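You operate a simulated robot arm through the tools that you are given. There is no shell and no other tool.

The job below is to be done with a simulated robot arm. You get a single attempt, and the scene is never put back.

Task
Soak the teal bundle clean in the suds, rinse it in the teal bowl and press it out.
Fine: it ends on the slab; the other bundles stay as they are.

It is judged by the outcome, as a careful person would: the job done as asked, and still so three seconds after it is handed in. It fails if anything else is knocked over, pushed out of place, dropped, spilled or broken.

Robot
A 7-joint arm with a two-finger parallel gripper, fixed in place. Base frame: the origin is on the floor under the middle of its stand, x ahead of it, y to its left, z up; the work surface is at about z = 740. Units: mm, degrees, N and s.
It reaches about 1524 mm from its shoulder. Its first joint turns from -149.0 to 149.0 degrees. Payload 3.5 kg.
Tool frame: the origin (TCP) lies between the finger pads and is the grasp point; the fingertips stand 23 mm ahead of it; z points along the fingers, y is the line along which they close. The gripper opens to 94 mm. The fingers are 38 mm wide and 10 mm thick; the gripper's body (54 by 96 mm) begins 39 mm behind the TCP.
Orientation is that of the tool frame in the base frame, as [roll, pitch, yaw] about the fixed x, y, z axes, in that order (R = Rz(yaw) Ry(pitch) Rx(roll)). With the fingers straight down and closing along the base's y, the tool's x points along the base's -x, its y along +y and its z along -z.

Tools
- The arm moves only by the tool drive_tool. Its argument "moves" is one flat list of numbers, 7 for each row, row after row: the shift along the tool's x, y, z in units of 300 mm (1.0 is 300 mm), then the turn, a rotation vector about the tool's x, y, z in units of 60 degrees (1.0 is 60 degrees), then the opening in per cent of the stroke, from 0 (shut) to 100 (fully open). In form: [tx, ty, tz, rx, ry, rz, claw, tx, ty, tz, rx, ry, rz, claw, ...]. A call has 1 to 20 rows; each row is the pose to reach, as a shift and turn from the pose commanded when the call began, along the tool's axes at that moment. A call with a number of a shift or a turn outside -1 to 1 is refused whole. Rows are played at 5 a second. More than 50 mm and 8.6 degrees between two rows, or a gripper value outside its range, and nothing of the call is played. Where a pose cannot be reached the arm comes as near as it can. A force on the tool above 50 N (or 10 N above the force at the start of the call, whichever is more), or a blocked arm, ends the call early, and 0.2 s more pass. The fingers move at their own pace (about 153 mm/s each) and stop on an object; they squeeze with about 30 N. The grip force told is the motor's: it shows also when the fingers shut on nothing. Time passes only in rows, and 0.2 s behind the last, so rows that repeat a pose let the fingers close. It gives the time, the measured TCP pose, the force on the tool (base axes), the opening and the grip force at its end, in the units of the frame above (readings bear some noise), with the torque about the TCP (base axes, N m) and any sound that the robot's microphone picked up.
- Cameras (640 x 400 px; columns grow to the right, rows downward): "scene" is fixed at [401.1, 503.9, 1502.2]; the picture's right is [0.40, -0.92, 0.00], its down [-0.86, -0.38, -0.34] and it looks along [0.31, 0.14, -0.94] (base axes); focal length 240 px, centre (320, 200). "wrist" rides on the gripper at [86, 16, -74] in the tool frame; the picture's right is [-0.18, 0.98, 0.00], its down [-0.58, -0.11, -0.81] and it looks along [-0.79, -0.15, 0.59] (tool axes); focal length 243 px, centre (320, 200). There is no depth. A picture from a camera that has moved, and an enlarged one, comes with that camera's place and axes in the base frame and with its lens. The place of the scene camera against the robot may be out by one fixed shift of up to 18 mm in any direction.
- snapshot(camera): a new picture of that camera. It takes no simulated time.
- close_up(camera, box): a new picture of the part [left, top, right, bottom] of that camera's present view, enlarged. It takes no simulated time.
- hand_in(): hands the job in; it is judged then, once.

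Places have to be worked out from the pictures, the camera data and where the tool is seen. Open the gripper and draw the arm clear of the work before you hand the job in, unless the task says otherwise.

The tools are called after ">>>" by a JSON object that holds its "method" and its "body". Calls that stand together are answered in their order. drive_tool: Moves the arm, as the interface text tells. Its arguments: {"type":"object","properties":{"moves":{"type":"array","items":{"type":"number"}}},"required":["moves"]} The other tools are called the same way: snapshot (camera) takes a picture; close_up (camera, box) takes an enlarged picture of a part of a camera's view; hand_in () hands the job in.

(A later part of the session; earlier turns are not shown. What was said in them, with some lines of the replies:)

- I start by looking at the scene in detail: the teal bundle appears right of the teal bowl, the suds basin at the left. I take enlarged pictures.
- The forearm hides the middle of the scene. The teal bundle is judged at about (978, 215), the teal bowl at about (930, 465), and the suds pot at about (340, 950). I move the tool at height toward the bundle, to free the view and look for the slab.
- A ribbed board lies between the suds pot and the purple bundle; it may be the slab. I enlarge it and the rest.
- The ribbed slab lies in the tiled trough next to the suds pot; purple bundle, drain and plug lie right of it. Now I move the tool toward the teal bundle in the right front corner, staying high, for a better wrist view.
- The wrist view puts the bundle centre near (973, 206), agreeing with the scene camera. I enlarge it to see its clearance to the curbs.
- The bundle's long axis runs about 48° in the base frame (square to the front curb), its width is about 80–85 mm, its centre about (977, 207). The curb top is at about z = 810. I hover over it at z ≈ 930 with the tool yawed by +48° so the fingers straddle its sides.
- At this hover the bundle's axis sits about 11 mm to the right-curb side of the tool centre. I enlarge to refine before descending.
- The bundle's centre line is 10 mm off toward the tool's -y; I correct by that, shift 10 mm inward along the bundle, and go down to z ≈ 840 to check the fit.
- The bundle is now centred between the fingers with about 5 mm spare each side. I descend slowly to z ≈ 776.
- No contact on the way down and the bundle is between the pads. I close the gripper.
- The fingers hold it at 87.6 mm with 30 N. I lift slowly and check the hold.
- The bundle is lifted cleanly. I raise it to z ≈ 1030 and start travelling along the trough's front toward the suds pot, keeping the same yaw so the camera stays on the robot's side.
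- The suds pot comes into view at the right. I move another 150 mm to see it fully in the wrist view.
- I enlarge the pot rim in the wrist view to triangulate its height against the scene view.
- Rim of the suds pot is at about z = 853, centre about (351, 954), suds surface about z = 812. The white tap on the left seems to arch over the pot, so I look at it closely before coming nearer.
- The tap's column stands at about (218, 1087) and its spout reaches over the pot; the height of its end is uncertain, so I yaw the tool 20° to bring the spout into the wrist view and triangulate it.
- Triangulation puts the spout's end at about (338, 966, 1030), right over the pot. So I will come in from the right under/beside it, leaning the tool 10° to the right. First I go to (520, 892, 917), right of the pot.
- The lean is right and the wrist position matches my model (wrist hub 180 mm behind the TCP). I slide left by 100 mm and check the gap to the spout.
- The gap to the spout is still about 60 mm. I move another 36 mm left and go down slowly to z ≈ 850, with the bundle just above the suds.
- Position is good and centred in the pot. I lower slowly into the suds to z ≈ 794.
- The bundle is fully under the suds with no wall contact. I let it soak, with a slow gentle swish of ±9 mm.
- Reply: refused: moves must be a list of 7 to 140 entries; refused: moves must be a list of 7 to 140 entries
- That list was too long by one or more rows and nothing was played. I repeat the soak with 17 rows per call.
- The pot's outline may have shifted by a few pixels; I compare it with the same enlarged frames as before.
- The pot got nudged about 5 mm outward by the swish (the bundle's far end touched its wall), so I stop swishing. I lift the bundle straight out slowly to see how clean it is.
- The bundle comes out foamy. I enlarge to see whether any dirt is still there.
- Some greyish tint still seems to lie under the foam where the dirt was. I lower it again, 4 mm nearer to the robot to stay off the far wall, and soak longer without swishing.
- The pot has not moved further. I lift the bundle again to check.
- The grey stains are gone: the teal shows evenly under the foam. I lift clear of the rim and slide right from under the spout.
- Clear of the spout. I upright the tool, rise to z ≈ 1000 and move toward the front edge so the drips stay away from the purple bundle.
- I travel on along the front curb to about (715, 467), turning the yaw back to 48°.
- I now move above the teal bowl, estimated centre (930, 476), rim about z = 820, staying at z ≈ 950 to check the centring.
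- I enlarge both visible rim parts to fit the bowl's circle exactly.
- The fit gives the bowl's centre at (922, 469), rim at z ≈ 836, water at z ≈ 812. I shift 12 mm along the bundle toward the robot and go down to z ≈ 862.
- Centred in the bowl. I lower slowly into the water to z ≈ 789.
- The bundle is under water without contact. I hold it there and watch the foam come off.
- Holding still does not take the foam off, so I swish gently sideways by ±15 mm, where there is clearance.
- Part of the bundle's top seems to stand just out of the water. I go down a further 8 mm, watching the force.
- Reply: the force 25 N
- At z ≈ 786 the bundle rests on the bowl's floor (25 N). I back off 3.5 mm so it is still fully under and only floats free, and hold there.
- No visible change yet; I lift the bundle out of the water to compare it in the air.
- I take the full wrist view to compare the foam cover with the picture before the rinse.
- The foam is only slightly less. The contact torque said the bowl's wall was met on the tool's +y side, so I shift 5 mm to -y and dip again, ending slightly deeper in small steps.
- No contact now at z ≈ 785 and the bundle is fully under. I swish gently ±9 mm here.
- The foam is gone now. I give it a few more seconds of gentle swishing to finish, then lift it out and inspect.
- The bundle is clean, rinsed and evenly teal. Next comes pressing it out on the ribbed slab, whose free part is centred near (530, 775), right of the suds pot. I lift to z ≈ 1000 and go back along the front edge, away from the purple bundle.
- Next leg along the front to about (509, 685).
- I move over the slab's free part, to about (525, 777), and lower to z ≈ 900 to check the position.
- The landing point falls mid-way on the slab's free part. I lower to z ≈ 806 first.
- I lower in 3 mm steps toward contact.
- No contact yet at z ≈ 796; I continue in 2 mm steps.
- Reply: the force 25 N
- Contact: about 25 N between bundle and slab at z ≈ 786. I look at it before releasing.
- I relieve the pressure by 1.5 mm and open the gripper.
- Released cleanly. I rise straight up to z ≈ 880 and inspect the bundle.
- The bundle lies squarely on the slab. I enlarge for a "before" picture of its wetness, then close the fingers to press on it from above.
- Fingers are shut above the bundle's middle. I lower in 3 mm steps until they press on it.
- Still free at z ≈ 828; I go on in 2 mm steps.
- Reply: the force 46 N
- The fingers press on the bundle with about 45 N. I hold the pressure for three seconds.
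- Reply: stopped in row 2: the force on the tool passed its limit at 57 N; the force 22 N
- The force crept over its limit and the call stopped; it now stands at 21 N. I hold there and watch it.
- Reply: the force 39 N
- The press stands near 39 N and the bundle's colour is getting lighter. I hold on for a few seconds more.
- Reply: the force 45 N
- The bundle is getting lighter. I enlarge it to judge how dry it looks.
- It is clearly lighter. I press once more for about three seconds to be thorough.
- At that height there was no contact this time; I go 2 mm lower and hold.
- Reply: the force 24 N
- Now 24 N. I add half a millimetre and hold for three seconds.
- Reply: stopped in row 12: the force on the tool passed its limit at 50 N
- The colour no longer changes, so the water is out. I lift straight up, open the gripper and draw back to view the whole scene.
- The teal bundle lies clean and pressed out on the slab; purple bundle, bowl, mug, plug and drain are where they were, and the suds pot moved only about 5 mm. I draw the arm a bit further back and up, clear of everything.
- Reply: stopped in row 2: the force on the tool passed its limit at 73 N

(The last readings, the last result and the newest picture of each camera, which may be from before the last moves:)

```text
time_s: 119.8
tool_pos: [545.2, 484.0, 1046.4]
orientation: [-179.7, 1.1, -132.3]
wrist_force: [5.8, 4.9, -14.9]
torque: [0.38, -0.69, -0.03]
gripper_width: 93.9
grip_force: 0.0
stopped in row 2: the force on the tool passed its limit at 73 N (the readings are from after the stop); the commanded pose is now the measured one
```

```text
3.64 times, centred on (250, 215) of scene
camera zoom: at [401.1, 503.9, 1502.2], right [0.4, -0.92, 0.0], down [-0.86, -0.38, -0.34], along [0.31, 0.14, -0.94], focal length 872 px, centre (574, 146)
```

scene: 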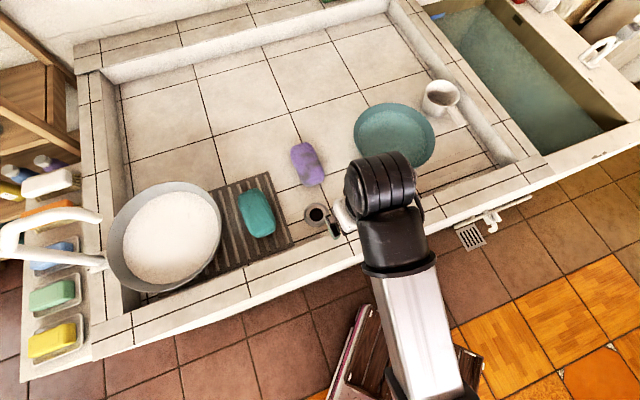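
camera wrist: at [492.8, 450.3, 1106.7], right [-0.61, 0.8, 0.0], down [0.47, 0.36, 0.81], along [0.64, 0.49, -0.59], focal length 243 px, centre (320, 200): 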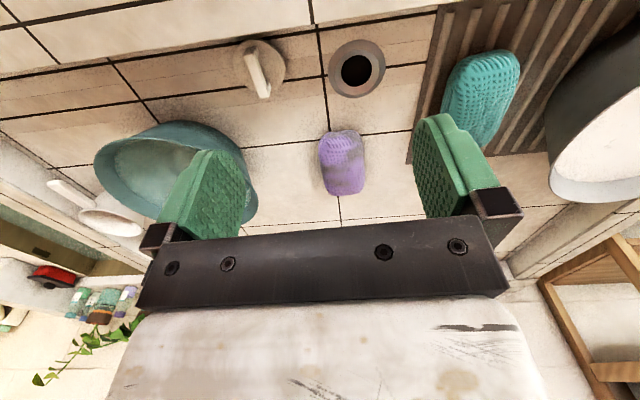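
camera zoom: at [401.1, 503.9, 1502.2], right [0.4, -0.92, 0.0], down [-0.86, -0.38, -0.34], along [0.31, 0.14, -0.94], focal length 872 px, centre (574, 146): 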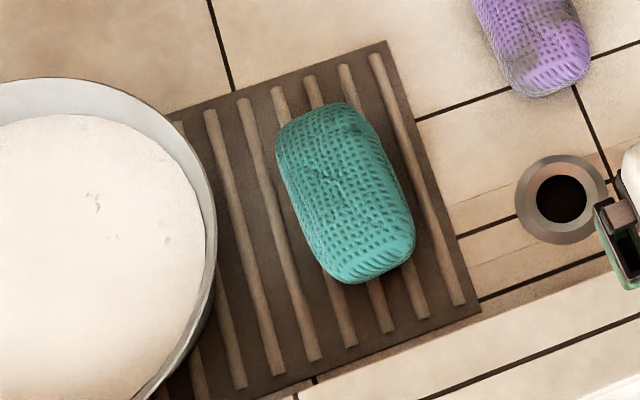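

A sudden force appeared in free space, most likely the folded arm touching its own wrist. I back out the same way and check that the force is gone.

>>> {"method": "drive_tool", "body": {"moves": [-0.04, 0, 0.02, 0, 0, 0, 100, -0.1, 0, 0.04, 0, 0, 0, 100, -0.1, 0, 0.04, 0, 0, 0, 100]}}

>>> {"method": "snapshot", "body": {"camera": "scene"}}

>>> {"method": "snapshot", "body": {"camera": "wrist"}}

```text
time_s: 120.6
tool_pos: [566.0, 505.4, 1034.3]
orientation: [-179.8, 0.8, -132.3]
wrist_force: [-0.3, 0.0, 0.5]
torque: [-0.01, 0.05, -0.04]
gripper_width: 94.1
grip_force: 0.0
```

```text
taken
```

scene: 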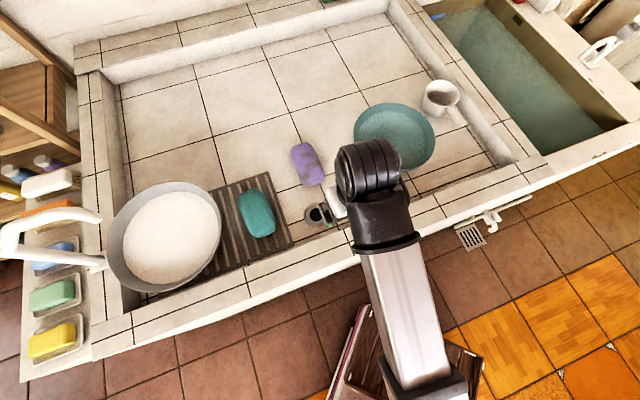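

```text
taken
camera wrist: at [494.5, 452.2, 1108.0], right [-0.6, 0.8, 0.0], down [0.46, 0.35, 0.82], along [0.65, 0.49, -0.58], focal length 243 px, centre (320, 200)
```

wrist: 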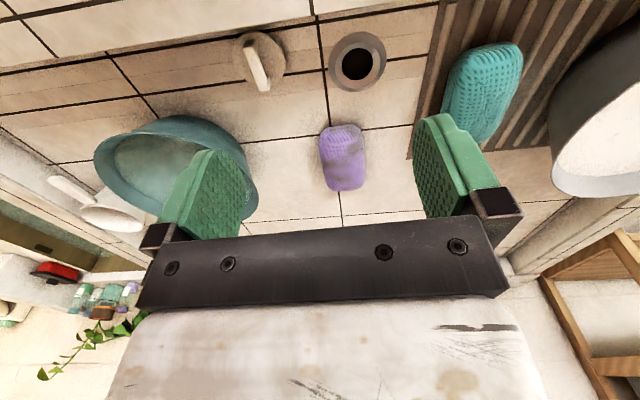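

The force is gone, nothing in the scene was touched, and the gripper is open and well above the work. The teal bundle rests clean, rinsed and pressed on the slab, so I hand the job in.

>>> {"method": "hand_in", "body": {}}

```text
The job is handed in.
```

The teal bundle has been soaked clean in the suds, rinsed in the teal bowl and pressed out. It now rests on the ribbed slab, and the job is handed in.

- **Clean and rinsed:** The grey stains were gone after about 18 seconds in the suds. The foam came off on the second dip in the bowl, and no dirt or foam shows on any side I could see.
- **Pressed out:** I pressed it on the slab several times, mostly at 20–50 N with a brief peak of 57 N. It got visibly lighter and then stopped changing. I judged dryness by colour only.
- **Which slab:** I took "the slab" to be the ribbed board next to the suds pot, since the task did not say which surface it meant.
- **Other objects:** The purple bundle, bowl, mug, plug and drain look unmoved. The suds pot shifted about 5 mm when the bundle touched its wall during the soak, and I left it there.
- **Arm:** While backing the arm away, one move stopped on a 73 N force in free space. I think the arm touched its own wrist. The pictures show nothing else moved, and the force cleared when I backed off. The arm ended with the gripper open, about 290 mm above the work surface.
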